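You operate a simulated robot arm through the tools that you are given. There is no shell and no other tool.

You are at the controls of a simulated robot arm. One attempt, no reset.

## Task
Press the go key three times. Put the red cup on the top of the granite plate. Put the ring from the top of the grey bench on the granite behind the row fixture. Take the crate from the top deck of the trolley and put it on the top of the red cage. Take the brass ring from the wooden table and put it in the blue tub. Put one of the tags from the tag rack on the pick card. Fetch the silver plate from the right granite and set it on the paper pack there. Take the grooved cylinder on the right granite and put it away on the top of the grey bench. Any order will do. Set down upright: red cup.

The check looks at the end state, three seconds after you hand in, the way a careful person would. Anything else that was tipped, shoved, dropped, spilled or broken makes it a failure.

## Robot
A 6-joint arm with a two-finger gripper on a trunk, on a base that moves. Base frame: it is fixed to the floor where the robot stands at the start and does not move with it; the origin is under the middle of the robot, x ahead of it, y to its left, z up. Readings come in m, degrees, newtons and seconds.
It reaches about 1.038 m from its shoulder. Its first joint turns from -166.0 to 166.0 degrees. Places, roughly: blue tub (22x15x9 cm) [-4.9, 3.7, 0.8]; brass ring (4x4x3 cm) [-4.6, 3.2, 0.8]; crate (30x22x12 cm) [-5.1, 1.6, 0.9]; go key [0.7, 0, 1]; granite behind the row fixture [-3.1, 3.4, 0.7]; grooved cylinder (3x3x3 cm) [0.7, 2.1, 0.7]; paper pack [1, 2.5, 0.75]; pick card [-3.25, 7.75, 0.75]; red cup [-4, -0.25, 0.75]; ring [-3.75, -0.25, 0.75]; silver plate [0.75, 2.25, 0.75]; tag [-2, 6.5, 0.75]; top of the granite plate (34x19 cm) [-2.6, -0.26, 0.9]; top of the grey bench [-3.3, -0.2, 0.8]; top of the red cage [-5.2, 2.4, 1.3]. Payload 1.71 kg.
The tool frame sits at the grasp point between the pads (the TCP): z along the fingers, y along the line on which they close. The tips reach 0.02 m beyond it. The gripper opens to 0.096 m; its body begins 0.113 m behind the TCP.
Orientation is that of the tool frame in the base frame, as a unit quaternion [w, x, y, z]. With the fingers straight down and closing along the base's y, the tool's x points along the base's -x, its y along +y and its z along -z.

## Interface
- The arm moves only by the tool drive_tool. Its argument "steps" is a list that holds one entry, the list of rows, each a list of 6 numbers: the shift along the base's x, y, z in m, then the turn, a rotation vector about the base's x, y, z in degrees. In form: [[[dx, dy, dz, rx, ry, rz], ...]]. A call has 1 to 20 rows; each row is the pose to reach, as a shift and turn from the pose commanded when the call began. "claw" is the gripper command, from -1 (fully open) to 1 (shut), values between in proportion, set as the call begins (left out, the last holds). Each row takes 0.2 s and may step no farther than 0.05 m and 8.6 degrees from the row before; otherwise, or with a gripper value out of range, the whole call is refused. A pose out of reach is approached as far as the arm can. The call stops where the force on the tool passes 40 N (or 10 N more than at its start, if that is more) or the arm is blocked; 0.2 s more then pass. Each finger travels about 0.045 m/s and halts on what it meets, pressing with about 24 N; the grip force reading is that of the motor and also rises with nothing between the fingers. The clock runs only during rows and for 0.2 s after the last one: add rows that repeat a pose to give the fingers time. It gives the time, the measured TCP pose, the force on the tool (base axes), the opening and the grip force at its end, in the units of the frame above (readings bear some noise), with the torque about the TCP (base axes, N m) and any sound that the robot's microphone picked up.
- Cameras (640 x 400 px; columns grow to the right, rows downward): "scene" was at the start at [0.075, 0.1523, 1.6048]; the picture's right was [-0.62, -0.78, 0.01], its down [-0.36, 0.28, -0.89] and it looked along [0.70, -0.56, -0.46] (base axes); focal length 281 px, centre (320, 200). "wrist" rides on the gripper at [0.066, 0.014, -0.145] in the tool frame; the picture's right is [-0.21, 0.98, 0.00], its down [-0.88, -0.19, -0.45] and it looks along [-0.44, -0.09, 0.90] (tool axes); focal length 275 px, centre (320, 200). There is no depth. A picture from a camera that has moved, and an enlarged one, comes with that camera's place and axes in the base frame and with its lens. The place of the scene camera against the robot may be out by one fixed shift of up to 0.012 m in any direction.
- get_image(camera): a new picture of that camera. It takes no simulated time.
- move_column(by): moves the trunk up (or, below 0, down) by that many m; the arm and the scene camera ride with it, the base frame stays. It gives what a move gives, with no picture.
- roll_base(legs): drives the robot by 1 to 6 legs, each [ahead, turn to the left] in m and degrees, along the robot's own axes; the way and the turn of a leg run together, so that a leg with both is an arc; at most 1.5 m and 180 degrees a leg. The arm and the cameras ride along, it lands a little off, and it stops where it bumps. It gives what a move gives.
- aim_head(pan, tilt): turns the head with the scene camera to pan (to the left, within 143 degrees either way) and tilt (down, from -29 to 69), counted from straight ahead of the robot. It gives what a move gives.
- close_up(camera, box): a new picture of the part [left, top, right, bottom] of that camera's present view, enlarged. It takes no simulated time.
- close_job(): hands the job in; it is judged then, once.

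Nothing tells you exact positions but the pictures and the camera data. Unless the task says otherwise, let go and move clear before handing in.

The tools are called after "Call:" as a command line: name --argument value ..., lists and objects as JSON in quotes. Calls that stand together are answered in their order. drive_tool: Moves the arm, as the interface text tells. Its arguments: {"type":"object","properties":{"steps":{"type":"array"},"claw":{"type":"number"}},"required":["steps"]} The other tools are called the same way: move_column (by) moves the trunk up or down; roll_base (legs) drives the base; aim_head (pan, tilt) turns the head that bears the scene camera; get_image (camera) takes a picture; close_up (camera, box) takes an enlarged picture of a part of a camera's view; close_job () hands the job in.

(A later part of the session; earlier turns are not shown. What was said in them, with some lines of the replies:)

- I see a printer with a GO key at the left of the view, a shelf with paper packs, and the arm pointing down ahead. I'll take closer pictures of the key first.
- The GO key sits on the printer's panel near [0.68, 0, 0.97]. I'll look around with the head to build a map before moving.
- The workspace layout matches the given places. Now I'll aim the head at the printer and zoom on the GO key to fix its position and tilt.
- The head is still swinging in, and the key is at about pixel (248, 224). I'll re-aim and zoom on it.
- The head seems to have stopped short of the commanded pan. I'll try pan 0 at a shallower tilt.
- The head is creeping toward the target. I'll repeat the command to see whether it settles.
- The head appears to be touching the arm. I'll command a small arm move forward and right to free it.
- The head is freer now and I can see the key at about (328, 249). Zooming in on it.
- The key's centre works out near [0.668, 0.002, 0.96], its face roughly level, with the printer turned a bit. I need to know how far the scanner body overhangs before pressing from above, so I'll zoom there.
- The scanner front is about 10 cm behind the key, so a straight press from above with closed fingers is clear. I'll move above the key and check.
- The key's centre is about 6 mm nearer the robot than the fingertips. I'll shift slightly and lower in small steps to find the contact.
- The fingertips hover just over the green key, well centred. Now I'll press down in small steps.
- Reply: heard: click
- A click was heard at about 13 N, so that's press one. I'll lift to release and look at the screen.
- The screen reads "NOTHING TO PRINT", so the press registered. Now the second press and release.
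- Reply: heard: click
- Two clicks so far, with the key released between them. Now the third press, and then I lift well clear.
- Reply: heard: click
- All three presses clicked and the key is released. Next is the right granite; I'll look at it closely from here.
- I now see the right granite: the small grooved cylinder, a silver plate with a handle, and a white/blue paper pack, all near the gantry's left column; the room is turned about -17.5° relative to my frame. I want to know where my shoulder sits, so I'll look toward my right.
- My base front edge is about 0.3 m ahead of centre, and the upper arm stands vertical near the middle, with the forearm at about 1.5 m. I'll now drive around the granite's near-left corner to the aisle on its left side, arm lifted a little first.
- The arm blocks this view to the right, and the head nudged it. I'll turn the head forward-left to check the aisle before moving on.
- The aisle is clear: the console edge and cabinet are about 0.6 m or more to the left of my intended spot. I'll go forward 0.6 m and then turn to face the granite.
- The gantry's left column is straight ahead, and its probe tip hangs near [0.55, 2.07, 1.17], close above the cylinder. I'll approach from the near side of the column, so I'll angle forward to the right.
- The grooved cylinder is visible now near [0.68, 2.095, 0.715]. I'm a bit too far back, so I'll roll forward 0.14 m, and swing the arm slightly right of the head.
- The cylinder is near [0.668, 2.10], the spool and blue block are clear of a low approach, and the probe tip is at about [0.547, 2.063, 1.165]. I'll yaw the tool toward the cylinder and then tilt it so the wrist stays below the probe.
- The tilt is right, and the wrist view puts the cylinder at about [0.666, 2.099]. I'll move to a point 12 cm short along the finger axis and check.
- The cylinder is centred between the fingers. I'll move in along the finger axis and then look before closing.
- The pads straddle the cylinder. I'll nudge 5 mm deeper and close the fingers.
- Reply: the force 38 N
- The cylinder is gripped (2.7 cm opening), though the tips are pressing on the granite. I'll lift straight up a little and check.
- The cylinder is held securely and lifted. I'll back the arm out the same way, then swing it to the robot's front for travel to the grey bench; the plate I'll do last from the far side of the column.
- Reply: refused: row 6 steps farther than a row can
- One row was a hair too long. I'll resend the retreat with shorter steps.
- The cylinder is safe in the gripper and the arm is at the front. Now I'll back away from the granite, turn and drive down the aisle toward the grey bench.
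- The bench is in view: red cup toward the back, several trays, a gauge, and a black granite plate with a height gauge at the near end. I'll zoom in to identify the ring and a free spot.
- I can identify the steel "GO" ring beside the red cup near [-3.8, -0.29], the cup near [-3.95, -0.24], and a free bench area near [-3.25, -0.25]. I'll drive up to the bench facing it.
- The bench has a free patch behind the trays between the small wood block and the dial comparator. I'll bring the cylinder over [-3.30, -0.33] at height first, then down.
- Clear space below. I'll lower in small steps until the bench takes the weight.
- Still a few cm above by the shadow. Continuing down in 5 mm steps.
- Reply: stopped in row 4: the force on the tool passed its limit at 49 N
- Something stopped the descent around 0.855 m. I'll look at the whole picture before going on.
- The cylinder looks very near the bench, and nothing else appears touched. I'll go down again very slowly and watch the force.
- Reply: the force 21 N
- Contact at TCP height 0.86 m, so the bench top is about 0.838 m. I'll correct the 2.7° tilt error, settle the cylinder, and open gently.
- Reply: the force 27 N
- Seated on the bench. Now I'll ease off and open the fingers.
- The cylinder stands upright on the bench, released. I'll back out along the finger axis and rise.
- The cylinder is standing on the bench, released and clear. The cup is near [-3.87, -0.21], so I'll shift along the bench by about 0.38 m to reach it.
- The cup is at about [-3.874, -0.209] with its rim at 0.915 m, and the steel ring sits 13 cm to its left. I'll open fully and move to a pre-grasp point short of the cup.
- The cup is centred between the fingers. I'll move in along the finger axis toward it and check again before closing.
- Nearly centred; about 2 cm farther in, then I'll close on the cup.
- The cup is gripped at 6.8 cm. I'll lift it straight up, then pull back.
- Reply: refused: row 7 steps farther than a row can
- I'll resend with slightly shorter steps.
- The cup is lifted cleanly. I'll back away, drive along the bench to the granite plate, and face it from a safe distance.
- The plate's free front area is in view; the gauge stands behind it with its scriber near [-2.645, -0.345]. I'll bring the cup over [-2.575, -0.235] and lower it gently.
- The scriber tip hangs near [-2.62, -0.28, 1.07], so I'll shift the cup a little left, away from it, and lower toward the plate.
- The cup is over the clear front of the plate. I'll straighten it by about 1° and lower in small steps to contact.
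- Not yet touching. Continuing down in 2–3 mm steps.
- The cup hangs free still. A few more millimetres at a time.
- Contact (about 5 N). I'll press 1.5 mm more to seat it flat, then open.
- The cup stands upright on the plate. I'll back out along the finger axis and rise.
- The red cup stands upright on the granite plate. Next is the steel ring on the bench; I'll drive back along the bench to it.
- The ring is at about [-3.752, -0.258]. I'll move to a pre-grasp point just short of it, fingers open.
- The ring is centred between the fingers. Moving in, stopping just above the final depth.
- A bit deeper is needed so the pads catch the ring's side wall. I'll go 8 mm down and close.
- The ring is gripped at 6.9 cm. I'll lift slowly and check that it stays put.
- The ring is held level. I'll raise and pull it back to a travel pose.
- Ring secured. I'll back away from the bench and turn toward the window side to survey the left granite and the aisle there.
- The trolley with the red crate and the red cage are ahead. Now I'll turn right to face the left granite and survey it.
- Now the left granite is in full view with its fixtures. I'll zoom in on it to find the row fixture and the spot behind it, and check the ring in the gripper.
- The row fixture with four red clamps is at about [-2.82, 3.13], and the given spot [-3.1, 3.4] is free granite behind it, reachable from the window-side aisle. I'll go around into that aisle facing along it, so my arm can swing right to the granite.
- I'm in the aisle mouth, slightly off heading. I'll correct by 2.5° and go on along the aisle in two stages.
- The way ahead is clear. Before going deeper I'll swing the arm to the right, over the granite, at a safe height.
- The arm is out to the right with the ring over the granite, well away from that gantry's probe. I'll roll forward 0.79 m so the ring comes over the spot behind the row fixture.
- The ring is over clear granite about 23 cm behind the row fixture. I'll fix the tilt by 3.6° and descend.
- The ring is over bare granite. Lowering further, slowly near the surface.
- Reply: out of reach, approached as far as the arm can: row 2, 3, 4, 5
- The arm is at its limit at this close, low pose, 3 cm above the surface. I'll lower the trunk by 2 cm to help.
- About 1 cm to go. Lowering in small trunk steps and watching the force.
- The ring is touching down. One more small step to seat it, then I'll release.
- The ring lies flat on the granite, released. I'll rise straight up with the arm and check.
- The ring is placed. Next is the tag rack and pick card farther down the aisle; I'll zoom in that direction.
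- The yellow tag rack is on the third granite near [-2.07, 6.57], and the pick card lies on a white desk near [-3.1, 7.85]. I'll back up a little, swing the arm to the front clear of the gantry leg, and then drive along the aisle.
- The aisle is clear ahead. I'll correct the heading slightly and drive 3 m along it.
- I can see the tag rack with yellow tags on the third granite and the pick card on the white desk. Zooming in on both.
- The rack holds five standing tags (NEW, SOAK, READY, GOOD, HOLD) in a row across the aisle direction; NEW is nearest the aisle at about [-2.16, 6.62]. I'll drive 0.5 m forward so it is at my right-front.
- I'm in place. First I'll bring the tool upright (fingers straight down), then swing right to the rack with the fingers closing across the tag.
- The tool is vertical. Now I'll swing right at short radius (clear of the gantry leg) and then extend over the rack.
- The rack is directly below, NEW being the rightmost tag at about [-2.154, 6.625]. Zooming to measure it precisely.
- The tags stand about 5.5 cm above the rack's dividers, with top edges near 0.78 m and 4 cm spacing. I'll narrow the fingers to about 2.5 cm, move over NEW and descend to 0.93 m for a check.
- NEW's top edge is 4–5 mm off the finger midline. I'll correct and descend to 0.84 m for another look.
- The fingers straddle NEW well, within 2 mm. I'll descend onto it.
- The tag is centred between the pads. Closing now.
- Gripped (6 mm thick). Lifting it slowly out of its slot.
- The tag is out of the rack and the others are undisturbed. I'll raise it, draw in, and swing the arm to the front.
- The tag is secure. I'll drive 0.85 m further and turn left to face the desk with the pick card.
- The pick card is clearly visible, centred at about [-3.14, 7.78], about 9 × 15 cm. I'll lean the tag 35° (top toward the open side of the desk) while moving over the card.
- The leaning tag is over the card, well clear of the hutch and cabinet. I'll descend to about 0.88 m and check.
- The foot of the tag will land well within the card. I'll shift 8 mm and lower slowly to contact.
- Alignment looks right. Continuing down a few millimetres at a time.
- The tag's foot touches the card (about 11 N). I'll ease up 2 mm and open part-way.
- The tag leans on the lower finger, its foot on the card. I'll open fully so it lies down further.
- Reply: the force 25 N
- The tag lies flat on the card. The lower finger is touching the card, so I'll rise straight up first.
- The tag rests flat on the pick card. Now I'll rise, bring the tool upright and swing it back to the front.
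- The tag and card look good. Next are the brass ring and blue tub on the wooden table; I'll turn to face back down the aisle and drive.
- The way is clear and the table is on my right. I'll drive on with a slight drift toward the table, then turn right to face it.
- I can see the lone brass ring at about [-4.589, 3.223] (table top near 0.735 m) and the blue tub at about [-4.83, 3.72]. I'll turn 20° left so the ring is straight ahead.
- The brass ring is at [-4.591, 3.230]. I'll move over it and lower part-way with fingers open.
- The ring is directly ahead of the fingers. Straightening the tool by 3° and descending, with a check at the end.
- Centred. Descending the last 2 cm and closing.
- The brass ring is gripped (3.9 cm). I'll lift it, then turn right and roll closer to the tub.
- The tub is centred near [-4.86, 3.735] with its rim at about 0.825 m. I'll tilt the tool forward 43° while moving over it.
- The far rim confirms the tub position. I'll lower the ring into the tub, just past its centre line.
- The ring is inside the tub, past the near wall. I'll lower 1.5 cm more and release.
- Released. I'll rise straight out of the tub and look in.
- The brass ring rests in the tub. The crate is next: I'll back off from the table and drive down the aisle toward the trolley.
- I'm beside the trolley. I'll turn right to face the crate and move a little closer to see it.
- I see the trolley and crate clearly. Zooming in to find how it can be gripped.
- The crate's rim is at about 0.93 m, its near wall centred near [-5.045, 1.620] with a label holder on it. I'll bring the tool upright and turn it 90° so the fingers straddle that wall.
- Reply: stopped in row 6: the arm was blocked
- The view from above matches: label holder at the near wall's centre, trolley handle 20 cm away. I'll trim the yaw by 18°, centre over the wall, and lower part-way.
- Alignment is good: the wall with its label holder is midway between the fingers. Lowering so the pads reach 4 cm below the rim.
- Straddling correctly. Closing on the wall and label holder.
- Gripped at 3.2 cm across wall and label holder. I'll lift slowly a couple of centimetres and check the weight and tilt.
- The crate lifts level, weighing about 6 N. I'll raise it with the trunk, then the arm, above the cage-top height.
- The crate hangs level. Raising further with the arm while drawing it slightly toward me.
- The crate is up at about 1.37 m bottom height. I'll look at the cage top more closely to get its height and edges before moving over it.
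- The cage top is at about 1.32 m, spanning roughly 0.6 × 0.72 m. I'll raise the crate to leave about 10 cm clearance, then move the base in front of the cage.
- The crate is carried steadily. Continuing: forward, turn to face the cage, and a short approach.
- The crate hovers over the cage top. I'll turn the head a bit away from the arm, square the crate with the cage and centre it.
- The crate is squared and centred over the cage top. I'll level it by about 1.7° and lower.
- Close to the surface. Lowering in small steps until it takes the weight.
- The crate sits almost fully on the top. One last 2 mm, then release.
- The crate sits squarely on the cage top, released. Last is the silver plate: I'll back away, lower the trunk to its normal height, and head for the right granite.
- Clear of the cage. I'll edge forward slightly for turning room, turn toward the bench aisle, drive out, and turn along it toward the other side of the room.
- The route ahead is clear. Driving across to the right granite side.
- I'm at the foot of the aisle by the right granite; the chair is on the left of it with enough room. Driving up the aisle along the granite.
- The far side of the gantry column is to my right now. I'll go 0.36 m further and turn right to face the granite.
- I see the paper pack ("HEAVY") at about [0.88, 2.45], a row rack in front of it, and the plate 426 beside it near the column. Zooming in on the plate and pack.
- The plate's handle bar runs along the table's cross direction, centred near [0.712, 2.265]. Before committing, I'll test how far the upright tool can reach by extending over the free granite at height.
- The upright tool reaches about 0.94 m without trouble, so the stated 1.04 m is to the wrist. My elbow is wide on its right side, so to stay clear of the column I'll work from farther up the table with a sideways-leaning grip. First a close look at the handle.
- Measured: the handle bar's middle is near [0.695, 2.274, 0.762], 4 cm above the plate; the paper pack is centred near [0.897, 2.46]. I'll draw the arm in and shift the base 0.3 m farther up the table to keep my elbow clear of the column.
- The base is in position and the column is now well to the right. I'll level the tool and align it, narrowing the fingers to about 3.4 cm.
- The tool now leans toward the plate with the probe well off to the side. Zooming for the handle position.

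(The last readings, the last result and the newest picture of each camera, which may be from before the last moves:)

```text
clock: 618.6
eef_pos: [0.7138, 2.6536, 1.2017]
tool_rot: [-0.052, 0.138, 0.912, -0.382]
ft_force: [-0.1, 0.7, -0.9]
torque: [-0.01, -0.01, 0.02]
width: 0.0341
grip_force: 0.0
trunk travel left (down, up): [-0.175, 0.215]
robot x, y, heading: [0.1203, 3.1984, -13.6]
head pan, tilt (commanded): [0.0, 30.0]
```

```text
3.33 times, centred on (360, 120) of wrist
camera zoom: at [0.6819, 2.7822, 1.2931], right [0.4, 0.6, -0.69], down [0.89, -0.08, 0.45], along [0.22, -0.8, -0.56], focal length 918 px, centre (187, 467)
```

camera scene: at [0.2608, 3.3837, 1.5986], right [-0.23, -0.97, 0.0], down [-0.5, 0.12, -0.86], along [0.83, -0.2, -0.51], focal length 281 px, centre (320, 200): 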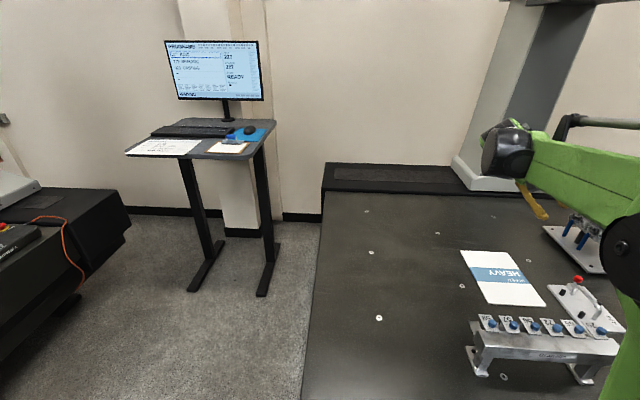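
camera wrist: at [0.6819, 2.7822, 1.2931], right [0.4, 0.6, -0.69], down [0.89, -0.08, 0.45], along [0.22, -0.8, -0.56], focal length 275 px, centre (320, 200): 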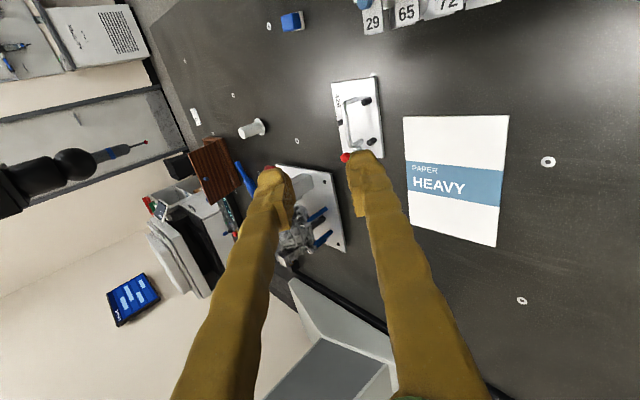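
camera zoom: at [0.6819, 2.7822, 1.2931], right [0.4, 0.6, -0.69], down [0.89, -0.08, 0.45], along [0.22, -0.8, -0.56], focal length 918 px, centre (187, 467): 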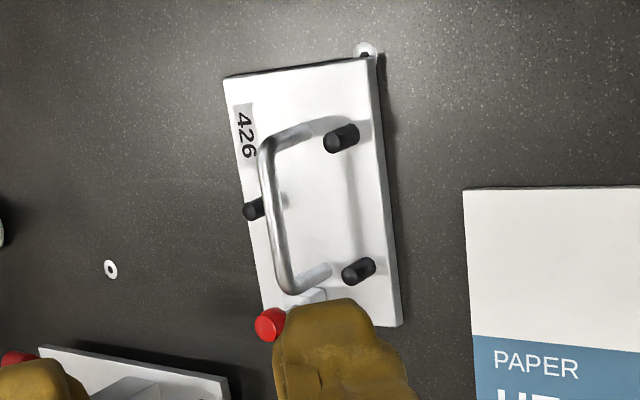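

The bar's middle is confirmed at about [0.693, 2.273]. I'll move half-way to the pre-grasp point and check clearances.

Call:
drive_tool --steps '[[[0.0006, -0.029, -0.0347, 0, 0, 0], [0.0011, -0.058, -0.0694, 0, 0, 0], [0.0017, -0.087, -0.104, 0, 0, 0], [0.0022, -0.116, -0.139, 0, 0, 0], [0.0028, -0.145, -0.1735, 0, 0, 0]]]'

Call:
aim_head --pan -35 --tilt 30

Call:
get_image --camera "scene"

Call:
get_image --camera "wrist"

```text
clock: 619.8
eef_pos: [0.7128, 2.5112, 1.0263]
tool_rot: [-0.053, 0.138, 0.912, -0.382]
ft_force: [-0.9, 1.1, 2.1]
torque: [-0.04, -0.01, 0.02]
width: 0.034
grip_force: 0.1
trunk travel left (down, up): [-0.175, 0.215]
robot x, y, heading: [0.1222, 3.1975, -13.4]
head pan, tilt (commanded): [0.0, 30.0]
```

```text
clock: 620.8
eef_pos: [0.7142, 2.5114, 1.0271]
tool_rot: [-0.052, 0.138, 0.912, -0.382]
ft_force: [-0.4, 1.0, 0.5]
torque: [-0.01, -0.01, 0.01]
width: 0.0339
grip_force: 0.1
trunk travel left (down, up): [-0.175, 0.215]
robot x, y, heading: [0.1199, 3.1992, -13.3]
head pan, tilt (commanded): [-35.0, 30.0]
```

```text
taken
camera scene: at [0.2328, 3.3366, 1.599], right [-0.75, -0.66, 0.01], down [-0.34, 0.38, -0.86], along [0.57, -0.65, -0.51], focal length 281 px, centre (320, 200)
```

scene: 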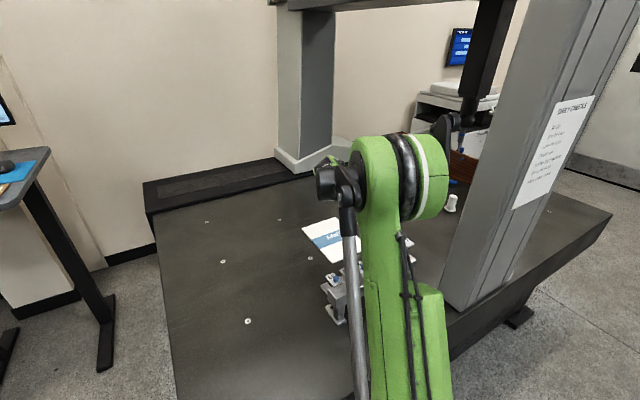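

```text
taken
camera wrist: at [0.6825, 2.6391, 1.1182], right [0.41, 0.6, -0.69], down [0.89, -0.08, 0.45], along [0.22, -0.8, -0.56], focal length 275 px, centre (320, 200)
```

wrist: 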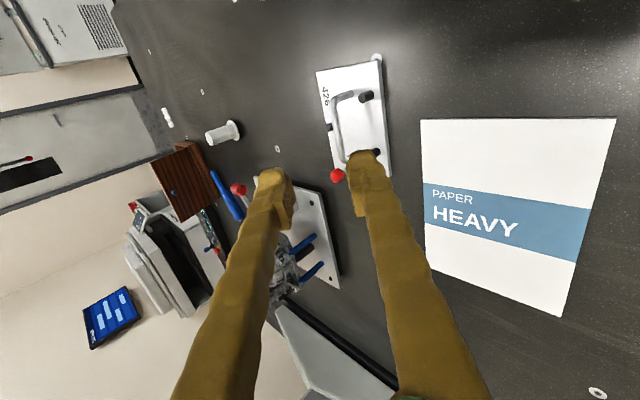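

The elbow is well clear of the column. Continuing to the pre-grasp point.

Call:
drive_tool --steps '[[[0.001, -0.03, -0.035, 0, 0, 0], [0.002, -0.06, -0.07, 0, 0, 0], [0.003, -0.09, -0.105, 0, 0, 0], [0.004, -0.12, -0.14, 0, 0, 0], [0.005, -0.148, -0.1725, 0, 0, 0], [0.005, -0.148, -0.1725, 0, 0, 0]]]'

Call:
get_image --camera "wrist"

Call:
get_image --camera "scene"

```text
clock: 622.2
eef_pos: [0.7218, 2.3602, 0.8552]
tool_rot: [-0.051, 0.138, 0.913, -0.38]
ft_force: [-0.3, -0.8, -0.7]
torque: [-0.01, 0.01, -0.05]
width: 0.0341
grip_force: 0.0
trunk travel left (down, up): [-0.175, 0.215]
robot x, y, heading: [0.1204, 3.1962, -13.5]
head pan, tilt (commanded): [-35.0, 30.0]
```

```text
taken
camera wrist: at [0.69, 2.4886, 0.9466], right [0.4, 0.6, -0.69], down [0.89, -0.08, 0.45], along [0.22, -0.8, -0.56], focal length 275 px, centre (320, 200)
```

wrist: 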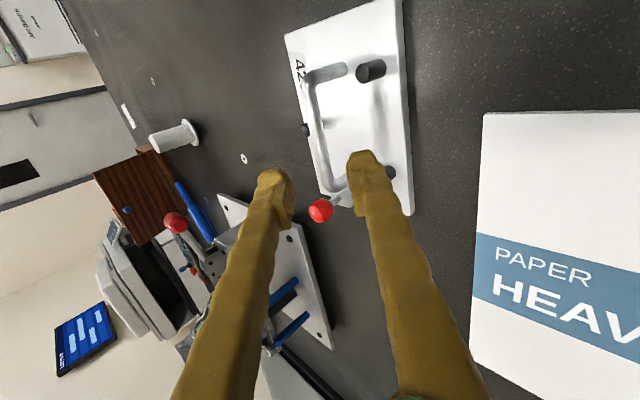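

```text
taken
camera scene: at [0.2333, 3.3359, 1.599], right [-0.75, -0.66, 0.01], down [-0.34, 0.38, -0.86], along [0.57, -0.65, -0.51], focal length 281 px, centre (320, 200)
```

scene: 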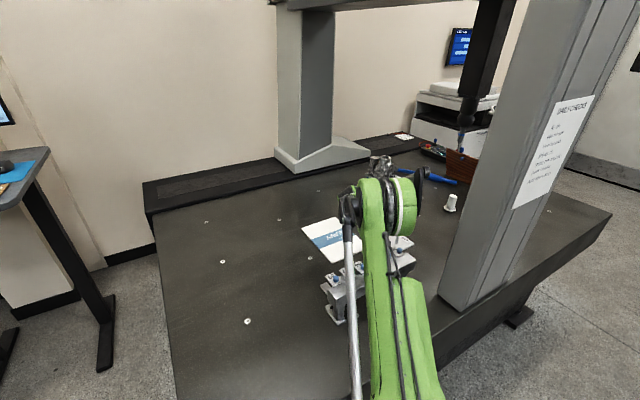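

The bar is right on the finger axis. I'll advance along it in two stages.

Call:
drive_tool --steps '[[[-0.004, -0.0136, -0.0141, 0, 0, 0], [-0.0079, -0.0272, -0.0282, 0, 0, 0], [-0.0119, -0.0408, -0.0423, 0, 0, 0], [-0.0158, -0.0544, -0.0564, 0, 0, 0]]]'

Call:
get_image --camera "wrist"

```text
clock: 623.2
eef_pos: [0.705, 2.31, 0.8014]
tool_rot: [-0.052, 0.137, 0.913, -0.382]
ft_force: [-0.4, 0.1, -0.1]
torque: [0.0, -0.01, 0.0]
width: 0.034
grip_force: 0.1
trunk travel left (down, up): [-0.175, 0.215]
robot x, y, heading: [0.1218, 3.2009, -13.7]
head pan, tilt (commanded): [-35.0, 30.0]
```

```text
taken
camera wrist: at [0.6732, 2.4369, 0.8921], right [0.4, 0.6, -0.69], down [0.89, -0.08, 0.45], along [0.22, -0.8, -0.56], focal length 275 px, centre (320, 200)
```

wrist: 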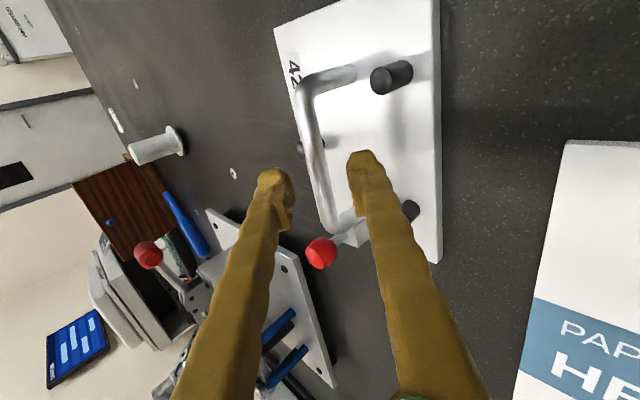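

Aligned. Final advance of 5 cm so the bar sits between the pads.

Call:
drive_tool --steps '[[[-0.004, -0.0136, -0.0141, 0, 0, 0], [-0.0079, -0.0272, -0.0282, 0, 0, 0], [-0.0101, -0.0347, -0.036, 0, 0, 0]]]'

Call:
get_image --camera "wrist"

```text
clock: 624.0
eef_pos: [0.6966, 2.2762, 0.7632]
tool_rot: [-0.053, 0.138, 0.913, -0.381]
ft_force: [0.4, 0.7, 0.3]
torque: [0.02, -0.01, -0.02]
width: 0.0341
grip_force: 0.1
trunk travel left (down, up): [-0.175, 0.215]
robot x, y, heading: [0.1155, 3.2013, -13.5]
head pan, tilt (commanded): [-35.0, 30.0]
```

```text
taken
camera wrist: at [0.6638, 2.4038, 0.8545], right [0.41, 0.6, -0.69], down [0.89, -0.08, 0.45], along [0.22, -0.8, -0.56], focal length 275 px, centre (320, 200)
```

wrist: 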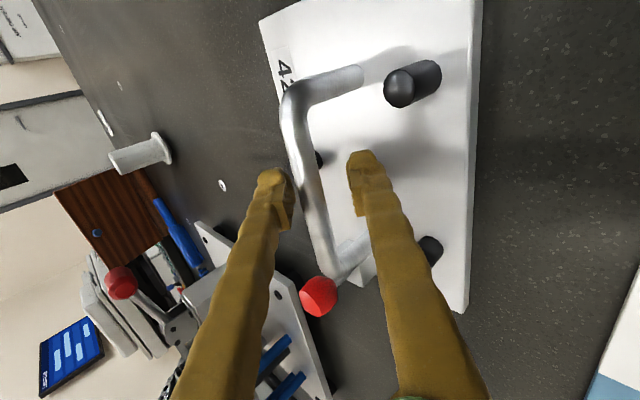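

The bar is between the pads. Closing.

Call:
drive_tool --steps '[[[0, 0, 0, 0, 0, 0], [0, 0, 0, 0, 0, 0], [0, 0, 0, 0, 0, 0], [0, 0, 0, 0, 0, 0]]]' --claw 1

Call:
get_image --camera "wrist"

```text
clock: 625.0
eef_pos: [0.6952, 2.2757, 0.7661]
tool_rot: [-0.051, 0.139, 0.912, -0.382]
ft_force: [-1.6, -14.5, 25.9]
torque: [0.23, 0.0, -0.03]
width: 0.0078
grip_force: 24.7
trunk travel left (down, up): [-0.175, 0.215]
robot x, y, heading: [0.1179, 3.1971, -13.6]
head pan, tilt (commanded): [-35.0, 30.0]
```

```text
taken
camera wrist: at [0.6627, 2.4039, 0.8566], right [0.41, 0.6, -0.69], down [0.89, -0.08, 0.45], along [0.22, -0.8, -0.56], focal length 275 px, centre (320, 200)
```

wrist: 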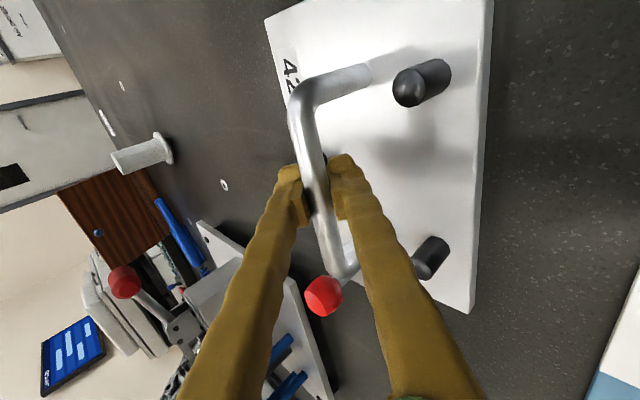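

Gripped on the bar. Lifting slowly to see whether it holds.

Call:
drive_tool --steps '[[[0, 0, 0.005, 0, 0, 0], [0, 0, 0.01, 0, 0, 0], [0, 0, 0.018, 0, 0, 0], [0, 0, 0.018, 0, 0, 0]]]'

Call:
get_image --camera "wrist"

Call:
close_up --camera "scene" --box '[320, 180, 480, 300]'

```text
clock: 626.0
eef_pos: [0.6941, 2.2747, 0.7801]
tool_rot: [-0.051, 0.137, 0.913, -0.381]
ft_force: [-0.6, -0.6, -8.6]
torque: [-0.03, 0.08, 0.0]
width: 0.0082
grip_force: 24.2
trunk travel left (down, up): [-0.175, 0.215]
robot x, y, heading: [0.1243, 3.1965, -13.5]
head pan, tilt (commanded): [-35.0, 30.0]
```

```text
taken
camera wrist: at [0.6627, 2.4023, 0.8718], right [0.41, 0.6, -0.69], down [0.89, -0.08, 0.45], along [0.22, -0.8, -0.56], focal length 275 px, centre (320, 200)
```

wrist: 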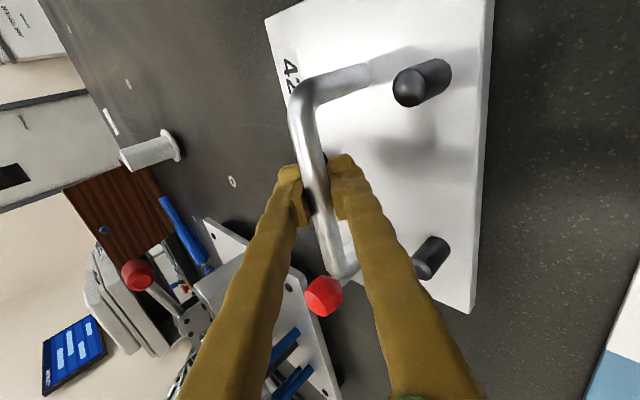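

```text
3.33 times, centred on (400, 240) of scene
camera zoom: at [0.2332, 3.3358, 1.599], right [-0.75, -0.66, 0.01], down [-0.34, 0.38, -0.86], along [0.57, -0.65, -0.51], focal length 936 px, centre (53, 67)
```

zoom: 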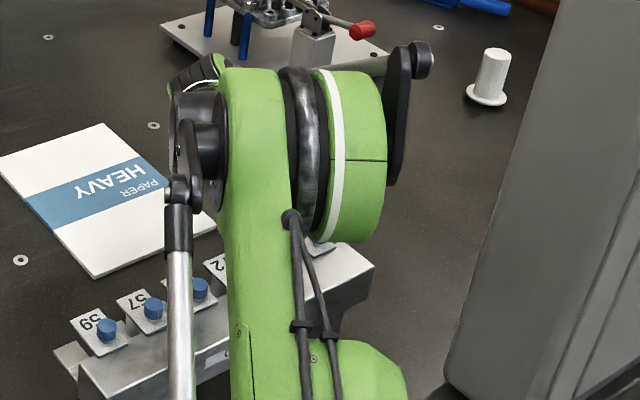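

The plate is up (about 0.85 kg), level in the grip. I'll raise it to clear the pack and carry it over.

Call:
drive_tool --steps '[[[0, 0, 0.025, 0, 0, 0], [0, 0, 0.05, 0, 0, 0], [0.02, 0.024, 0.06, 0, 0, 0], [0.05, 0.058, 0.06, 0, 0, 0], [0.08, 0.094, 0.06, 0, 0, 0], [0.11, 0.13, 0.06, 0, 0, 0], [0.14, 0.166, 0.06, 0, 0, 0], [0.1706, 0.2035, 0.06, 0, 0, 0], [0.1706, 0.2035, 0.06, 0, 0, 0]]]'

Call:
get_image --camera "wrist"

Call:
get_image --camera "scene"

```text
clock: 628.0
eef_pos: [0.8661, 2.479, 0.8386]
tool_rot: [-0.053, 0.139, 0.912, -0.382]
ft_force: [0.7, -0.6, -9.6]
torque: [-0.01, 0.1, 0.0]
width: 0.0083
grip_force: 23.4
trunk travel left (down, up): [-0.175, 0.215]
robot x, y, heading: [0.1198, 3.2009, -13.7]
head pan, tilt (commanded): [-35.0, 30.0]
```

```text
taken
camera wrist: at [0.8342, 2.6063, 0.9293], right [0.4, 0.6, -0.69], down [0.89, -0.08, 0.45], along [0.22, -0.8, -0.56], focal length 275 px, centre (320, 200)
```

wrist: 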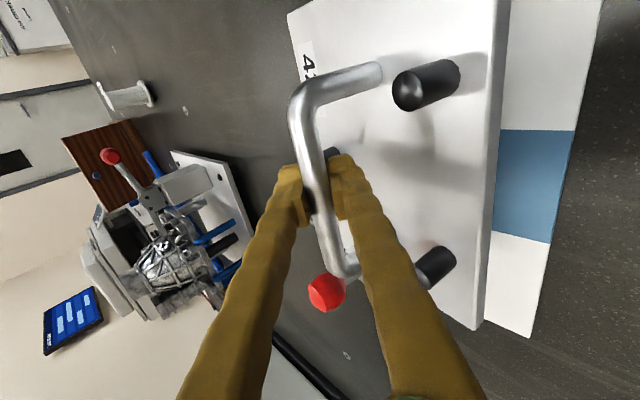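

```text
taken
camera scene: at [0.234, 3.3363, 1.5989], right [-0.75, -0.66, 0.01], down [-0.35, 0.38, -0.86], along [0.57, -0.65, -0.51], focal length 281 px, centre (320, 200)
```

scene: 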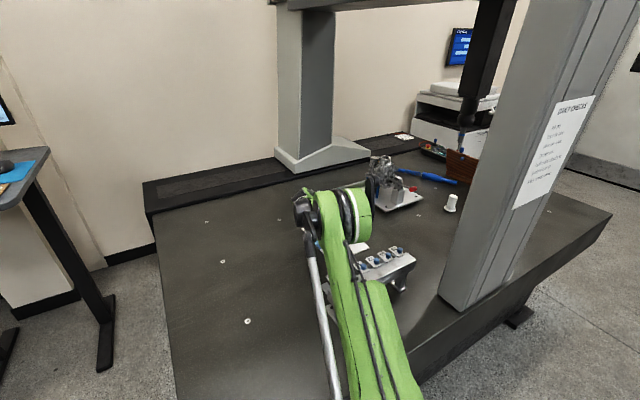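

The plate is over the pack with margins on all sides. Lowering gently to contact.

Call:
drive_tool --steps '[[[0, -0.004, -0.01, 0, 0, 0], [0, -0.008, -0.02, 0, 0, 0], [0, -0.008, -0.026, 0, 0, 0], [0, -0.008, -0.032, 0, 0, 0]]]'

Call:
drive_tool --steps '[[[0, 0, -0.004, 0, 0, 0], [0, 0, -0.008, 0, 0, 0]]]'

Call:
get_image --camera "wrist"

```text
clock: 629.0
eef_pos: [0.8633, 2.47, 0.8082]
tool_rot: [-0.051, 0.138, 0.913, -0.381]
ft_force: [1.0, -0.4, -9.0]
torque: [-0.03, 0.04, 0.03]
width: 0.0082
grip_force: 23.8
trunk travel left (down, up): [-0.175, 0.215]
robot x, y, heading: [0.1206, 3.1968, -13.8]
head pan, tilt (commanded): [-35.0, 30.0]
```

```text
clock: 629.6
eef_pos: [0.8637, 2.4709, 0.7996]
tool_rot: [-0.052, 0.137, 0.913, -0.381]
ft_force: [-0.6, -0.2, -8.1]
torque: [0.0, 0.11, 0.0]
width: 0.0085
grip_force: 24.1
trunk travel left (down, up): [-0.175, 0.215]
robot x, y, heading: [0.1221, 3.2003, -13.7]
head pan, tilt (commanded): [-35.0, 30.0]
```

```text
taken
camera wrist: at [0.8323, 2.5974, 0.891], right [0.4, 0.6, -0.69], down [0.89, -0.08, 0.45], along [0.22, -0.8, -0.56], focal length 275 px, centre (320, 200)
```

wrist: 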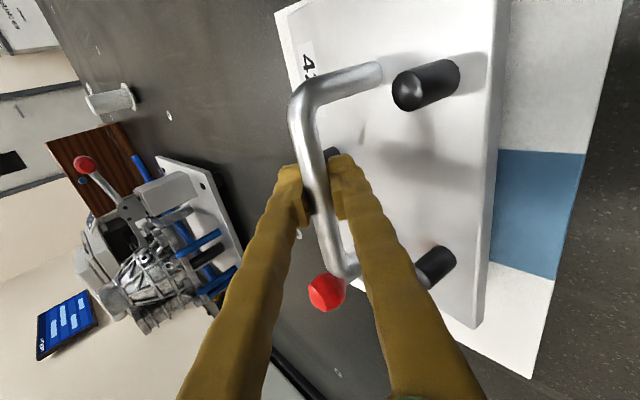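

Still hanging free. Continuing down.

Call:
drive_tool --steps '[[[0, 0, -0.004, 0, 0, 0], [0, 0, -0.008, 0, 0, 0]]]'

Call:
drive_tool --steps '[[[0, 0, -0.004, 0, 0, 0], [0, 0, -0.007, 0, 0, 0]]]'

```text
clock: 630.2
eef_pos: [0.8645, 2.47, 0.7915]
tool_rot: [-0.051, 0.138, 0.913, -0.381]
ft_force: [0.0, 0.0, -9.0]
torque: [-0.03, 0.04, 0.02]
width: 0.0081
grip_force: 23.8
trunk travel left (down, up): [-0.175, 0.215]
robot x, y, heading: [0.1209, 3.1985, -13.6]
head pan, tilt (commanded): [-35.0, 30.0]
```

```text
clock: 630.8
eef_pos: [0.8645, 2.4714, 0.7845]
tool_rot: [-0.051, 0.138, 0.913, -0.381]
ft_force: [1.2, -0.8, -7.9]
torque: [-0.11, -0.04, 0.06]
width: 0.0083
grip_force: 23.8
trunk travel left (down, up): [-0.175, 0.215]
robot x, y, heading: [0.1191, 3.2018, -13.5]
head pan, tilt (commanded): [-35.0, 30.0]
```

Call:
drive_tool --steps '[[[0, 0, -0.002, 0, 0, 0], [0, 0, -0.004, 0, 0, 0]]]'

Call:
drive_tool --steps '[[[0, 0, -0.002, 0, 0, 0], [0, 0, -0.004, 0, 0, 0]]]'

Call:
get_image --camera "wrist"

```text
clock: 631.4
eef_pos: [0.8646, 2.4693, 0.7791]
tool_rot: [-0.051, 0.139, 0.913, -0.381]
ft_force: [0.0, 0.8, -7.9]
torque: [-0.1, 0.0, 0.07]
width: 0.0083
grip_force: 23.7
trunk travel left (down, up): [-0.175, 0.215]
robot x, y, heading: [0.1179, 3.1944, -13.3]
head pan, tilt (commanded): [-35.0, 30.0]
```

```text
clock: 632.0
eef_pos: [0.8659, 2.468, 0.7776]
tool_rot: [-0.052, 0.138, 0.913, -0.381]
ft_force: [0.3, 0.7, -7.1]
torque: [-0.15, -0.01, 0.06]
width: 0.008
grip_force: 24.0
trunk travel left (down, up): [-0.175, 0.215]
robot x, y, heading: [0.1207, 3.1963, -13.3]
head pan, tilt (commanded): [-35.0, 30.0]
```

```text
taken
camera wrist: at [0.8329, 2.597, 0.8687], right [0.4, 0.6, -0.69], down [0.89, -0.08, 0.45], along [0.22, -0.8, -0.56], focal length 275 px, centre (320, 200)
```

wrist: 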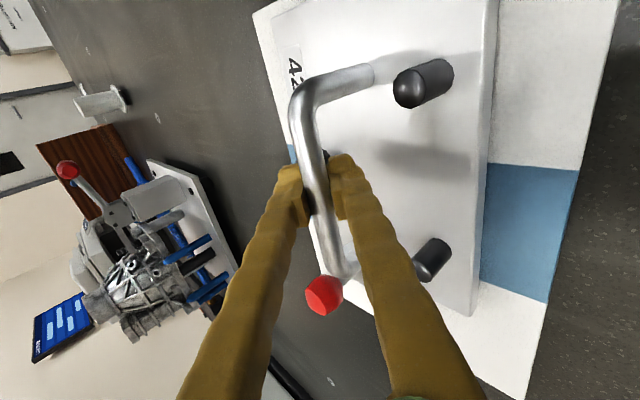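

One edge is touching. Continuing in 2 mm steps until the pack carries the weight.

Call:
drive_tool --steps '[[[0, 0, -0.002, 0, 0, 0], [0, 0, -0.003, 0, 0, 0]]]'

Call:
drive_tool --steps '[[[0, 0, -0.002, 0, 0, 0], [0, 0, -0.003, 0, 0, 0]]]'

Call:
get_image --camera "wrist"

```text
clock: 632.6
eef_pos: [0.8658, 2.4682, 0.7741]
tool_rot: [-0.051, 0.138, 0.913, -0.381]
ft_force: [0.8, 0.9, -5.8]
torque: [-0.15, -0.01, 0.13]
width: 0.0082
grip_force: 23.5
trunk travel left (down, up): [-0.175, 0.215]
robot x, y, heading: [0.1199, 3.1984, -13.5]
head pan, tilt (commanded): [-35.0, 30.0]
```

```text
clock: 633.2
eef_pos: [0.864, 2.4691, 0.7741]
tool_rot: [-0.051, 0.138, 0.912, -0.383]
ft_force: [10.5, -7.9, 20.7]
torque: [0.16, 0.03, -0.02]
width: 0.0082
grip_force: 24.9
trunk travel left (down, up): [-0.175, 0.215]
robot x, y, heading: [0.1206, 3.2039, -13.7]
head pan, tilt (commanded): [-35.0, 30.0]
```

```text
taken
camera wrist: at [0.8323, 2.5978, 0.8648], right [0.4, 0.6, -0.69], down [0.89, -0.07, 0.45], along [0.22, -0.8, -0.56], focal length 275 px, centre (320, 200)
```

wrist: 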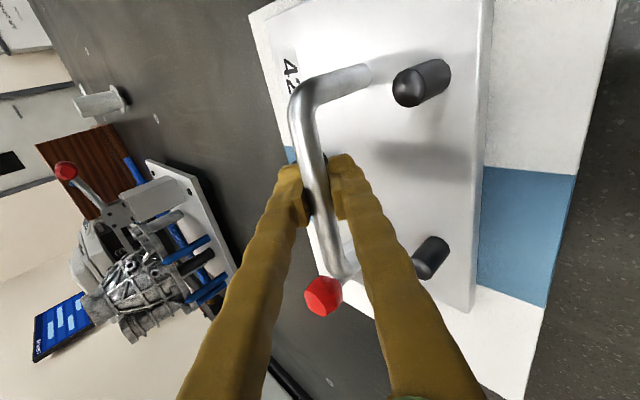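

Fully seated now, slightly pressed. I'll ease up 2 mm and open to 3.4 cm.

Call:
drive_tool --steps '[[[0, 0, 0.0015, 0, 0, 0], [0, 0, 0.0015, 0, 0, 0]]]'

Call:
drive_tool --steps '[[[0, 0, 0, 0, 0, 0], [0, 0, 0, 0, 0, 0], [0, 0, 0, 0, 0, 0]]]' --claw 0.29

Call:
get_image --camera "wrist"

```text
clock: 633.8
eef_pos: [0.8644, 2.4703, 0.7738]
tool_rot: [-0.051, 0.138, 0.912, -0.382]
ft_force: [8.0, -7.7, 18.5]
torque: [0.12, -0.03, 0.01]
width: 0.0082
grip_force: 23.2
trunk travel left (down, up): [-0.175, 0.215]
robot x, y, heading: [0.1217, 3.2003, -13.3]
head pan, tilt (commanded): [-35.0, 30.0]
```

```text
clock: 634.6
eef_pos: [0.8644, 2.47, 0.7723]
tool_rot: [-0.053, 0.138, 0.912, -0.382]
ft_force: [-0.4, 0.4, 0.0]
torque: [-0.02, 0.04, 0.02]
width: 0.0338
grip_force: 0.1
trunk travel left (down, up): [-0.175, 0.215]
robot x, y, heading: [0.1197, 3.199, -13.4]
head pan, tilt (commanded): [-35.0, 30.0]
```

```text
taken
camera wrist: at [0.8324, 2.5977, 0.864], right [0.41, 0.6, -0.69], down [0.89, -0.08, 0.45], along [0.22, -0.8, -0.56], focal length 275 px, centre (320, 200)
```

wrist: 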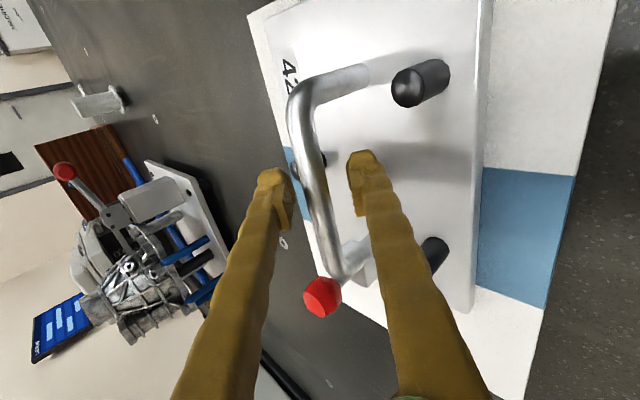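

Released. I'll back straight out along the finger axis.

Call:
drive_tool --steps '[[[0.004, 0.0136, 0.0141, 0, 0, 0], [0.009, 0.0306, 0.0317, 0, 0, 0], [0.015, 0.051, 0.053, 0, 0, 0], [0.021, 0.0714, 0.074, 0, 0, 0], [0.028, 0.095, 0.099, 0, 0, 0], [0.033, 0.115, 0.135, 0, 0, 0], [0.035, 0.13, 0.18, 0, 0, 0], [0.035, 0.14, 0.225, 0, 0, 0], [0.035, 0.15, 0.27, 0, 0, 0], [0.035, 0.16, 0.315, 0, 0, 0]]]'

Call:
get_image --camera "wrist"

Call:
aim_head --pan -5 --tilt 35

Call:
get_image --camera "scene"

```text
clock: 636.8
eef_pos: [0.9005, 2.6285, 1.0896]
tool_rot: [-0.052, 0.138, 0.912, -0.382]
ft_force: [0.2, 0.7, 0.0]
torque: [0.01, 0.05, -0.02]
width: 0.0344
grip_force: 0.1
trunk travel left (down, up): [-0.175, 0.215]
robot x, y, heading: [0.1216, 3.202, -13.4]
head pan, tilt (commanded): [-35.0, 30.0]
```

```text
taken
camera wrist: at [0.8688, 2.7564, 1.1803], right [0.41, 0.6, -0.69], down [0.89, -0.08, 0.45], along [0.22, -0.8, -0.56], focal length 275 px, centre (320, 200)
```

wrist: 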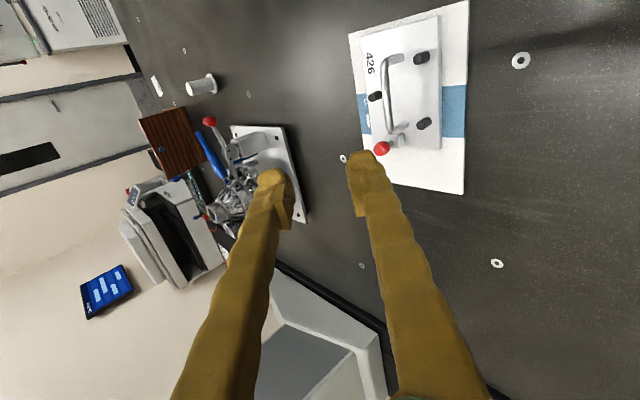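

```text
clock: 637.7
eef_pos: [0.901, 2.6283, 1.0876]
tool_rot: [-0.052, 0.137, 0.913, -0.382]
ft_force: [-0.2, 0.7, 0.3]
torque: [0.0, -0.01, -0.03]
width: 0.034
grip_force: 0.0
trunk travel left (down, up): [-0.175, 0.215]
robot x, y, heading: [0.1218, 3.1981, -13.2]
head pan, tilt (commanded): [-5.0, 35.0]
```

```text
taken
camera scene: at [0.2564, 3.3763, 1.591], right [-0.32, -0.95, 0.0], down [-0.56, 0.19, -0.81], along [0.77, -0.26, -0.59], focal length 281 px, centre (320, 200)
```

scene: 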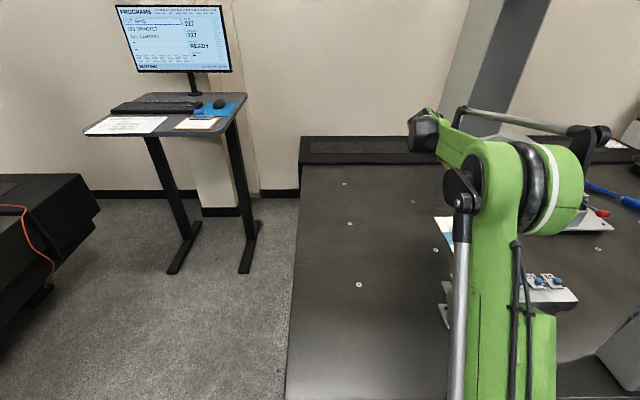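

The plate rests on the paper pack with the pack's edges visible all around it, and the gripper is clear. I'll zoom once more to confirm, and raise the arm further away.

Call:
close_up --camera "wrist" --box '[320, 0, 500, 200]'

Call:
drive_tool --steps '[[[0, 0.03, 0.03, 0, 0, 0], [0, 0.06, 0.06, 0, 0, 0], [0, 0.09, 0.09, 0, 0, 0], [-0.02, 0.12, 0.12, 0, 0, 0], [-0.04, 0.15, 0.14, 0, 0, 0]]]'

Call:
get_image --camera "wrist"

```text
2.00 times, centred on (410, 100) of wrist
camera zoom: at [0.8688, 2.7565, 1.1795], right [0.41, 0.6, -0.69], down [0.89, -0.08, 0.45], along [0.22, -0.8, -0.56], focal length 551 px, centre (140, 400)
```

zoom: 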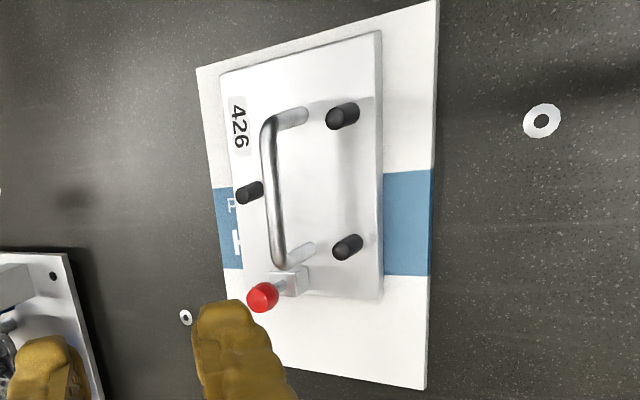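

```text
clock: 638.9
eef_pos: [0.8606, 2.7784, 1.2295]
tool_rot: [-0.051, 0.138, 0.913, -0.381]
ft_force: [-0.4, -1.3, -0.9]
torque: [0.0, 0.04, -0.02]
width: 0.034
grip_force: 0.0
trunk travel left (down, up): [-0.175, 0.215]
robot x, y, heading: [0.1195, 3.1985, -13.5]
head pan, tilt (commanded): [-5.0, 35.0]
```

```text
taken
camera wrist: at [0.829, 2.9061, 1.3205], right [0.41, 0.6, -0.69], down [0.89, -0.08, 0.45], along [0.22, -0.8, -0.56], focal length 275 px, centre (320, 200)
```

wrist: 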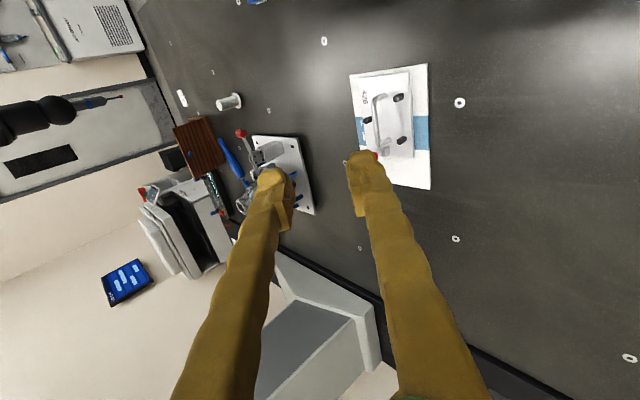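

The plate lies flat and fully on the paper pack, the gripper is open and clear, and all eight jobs look done in the last pictures I took of each. The one thing I disturbed was the pick card, which slid about 1 cm when I released the tag on it. Handing in.

Call:
close_job

```text
The job is handed in.
```

I finished all eight tasks and handed the job in. In the last picture I took of each, everything was where it should be.

| Task | Result |
|---|---|
| Go key | Pressed three times. I heard a click each time and let the key up between presses; the screen read "NOTHING TO PRINT". |
| Red cup | Standing upright on the granite plate, clear of the height gauge. |
| Ring 459 | Lying flat on the granite about 23 cm behind the row fixture, close to the given spot. |
| Crate | Square on top of the red cage, near the middle. |
| Brass ring | In the blue tub. |
| Tag | The "NEW" tag lies flat on the pick card. |
| Silver plate (426) | Flat on the "HEAVY" paper pack, with the pack showing on all sides. |
| Grooved cylinder | Standing on the free area at the back of the grey bench. |

**Pick card:** it slid about 1 cm when one finger pressed on it as I released the tag. I left it there rather than risk moving the tag.

**Bench contact:** while I was setting the cylinder down, the arm stopped once at 49 N. Most likely the cylinder was touching the bench. Pictures from before and after show the nearby items in the same places.

The gripper is open and clear of everything.
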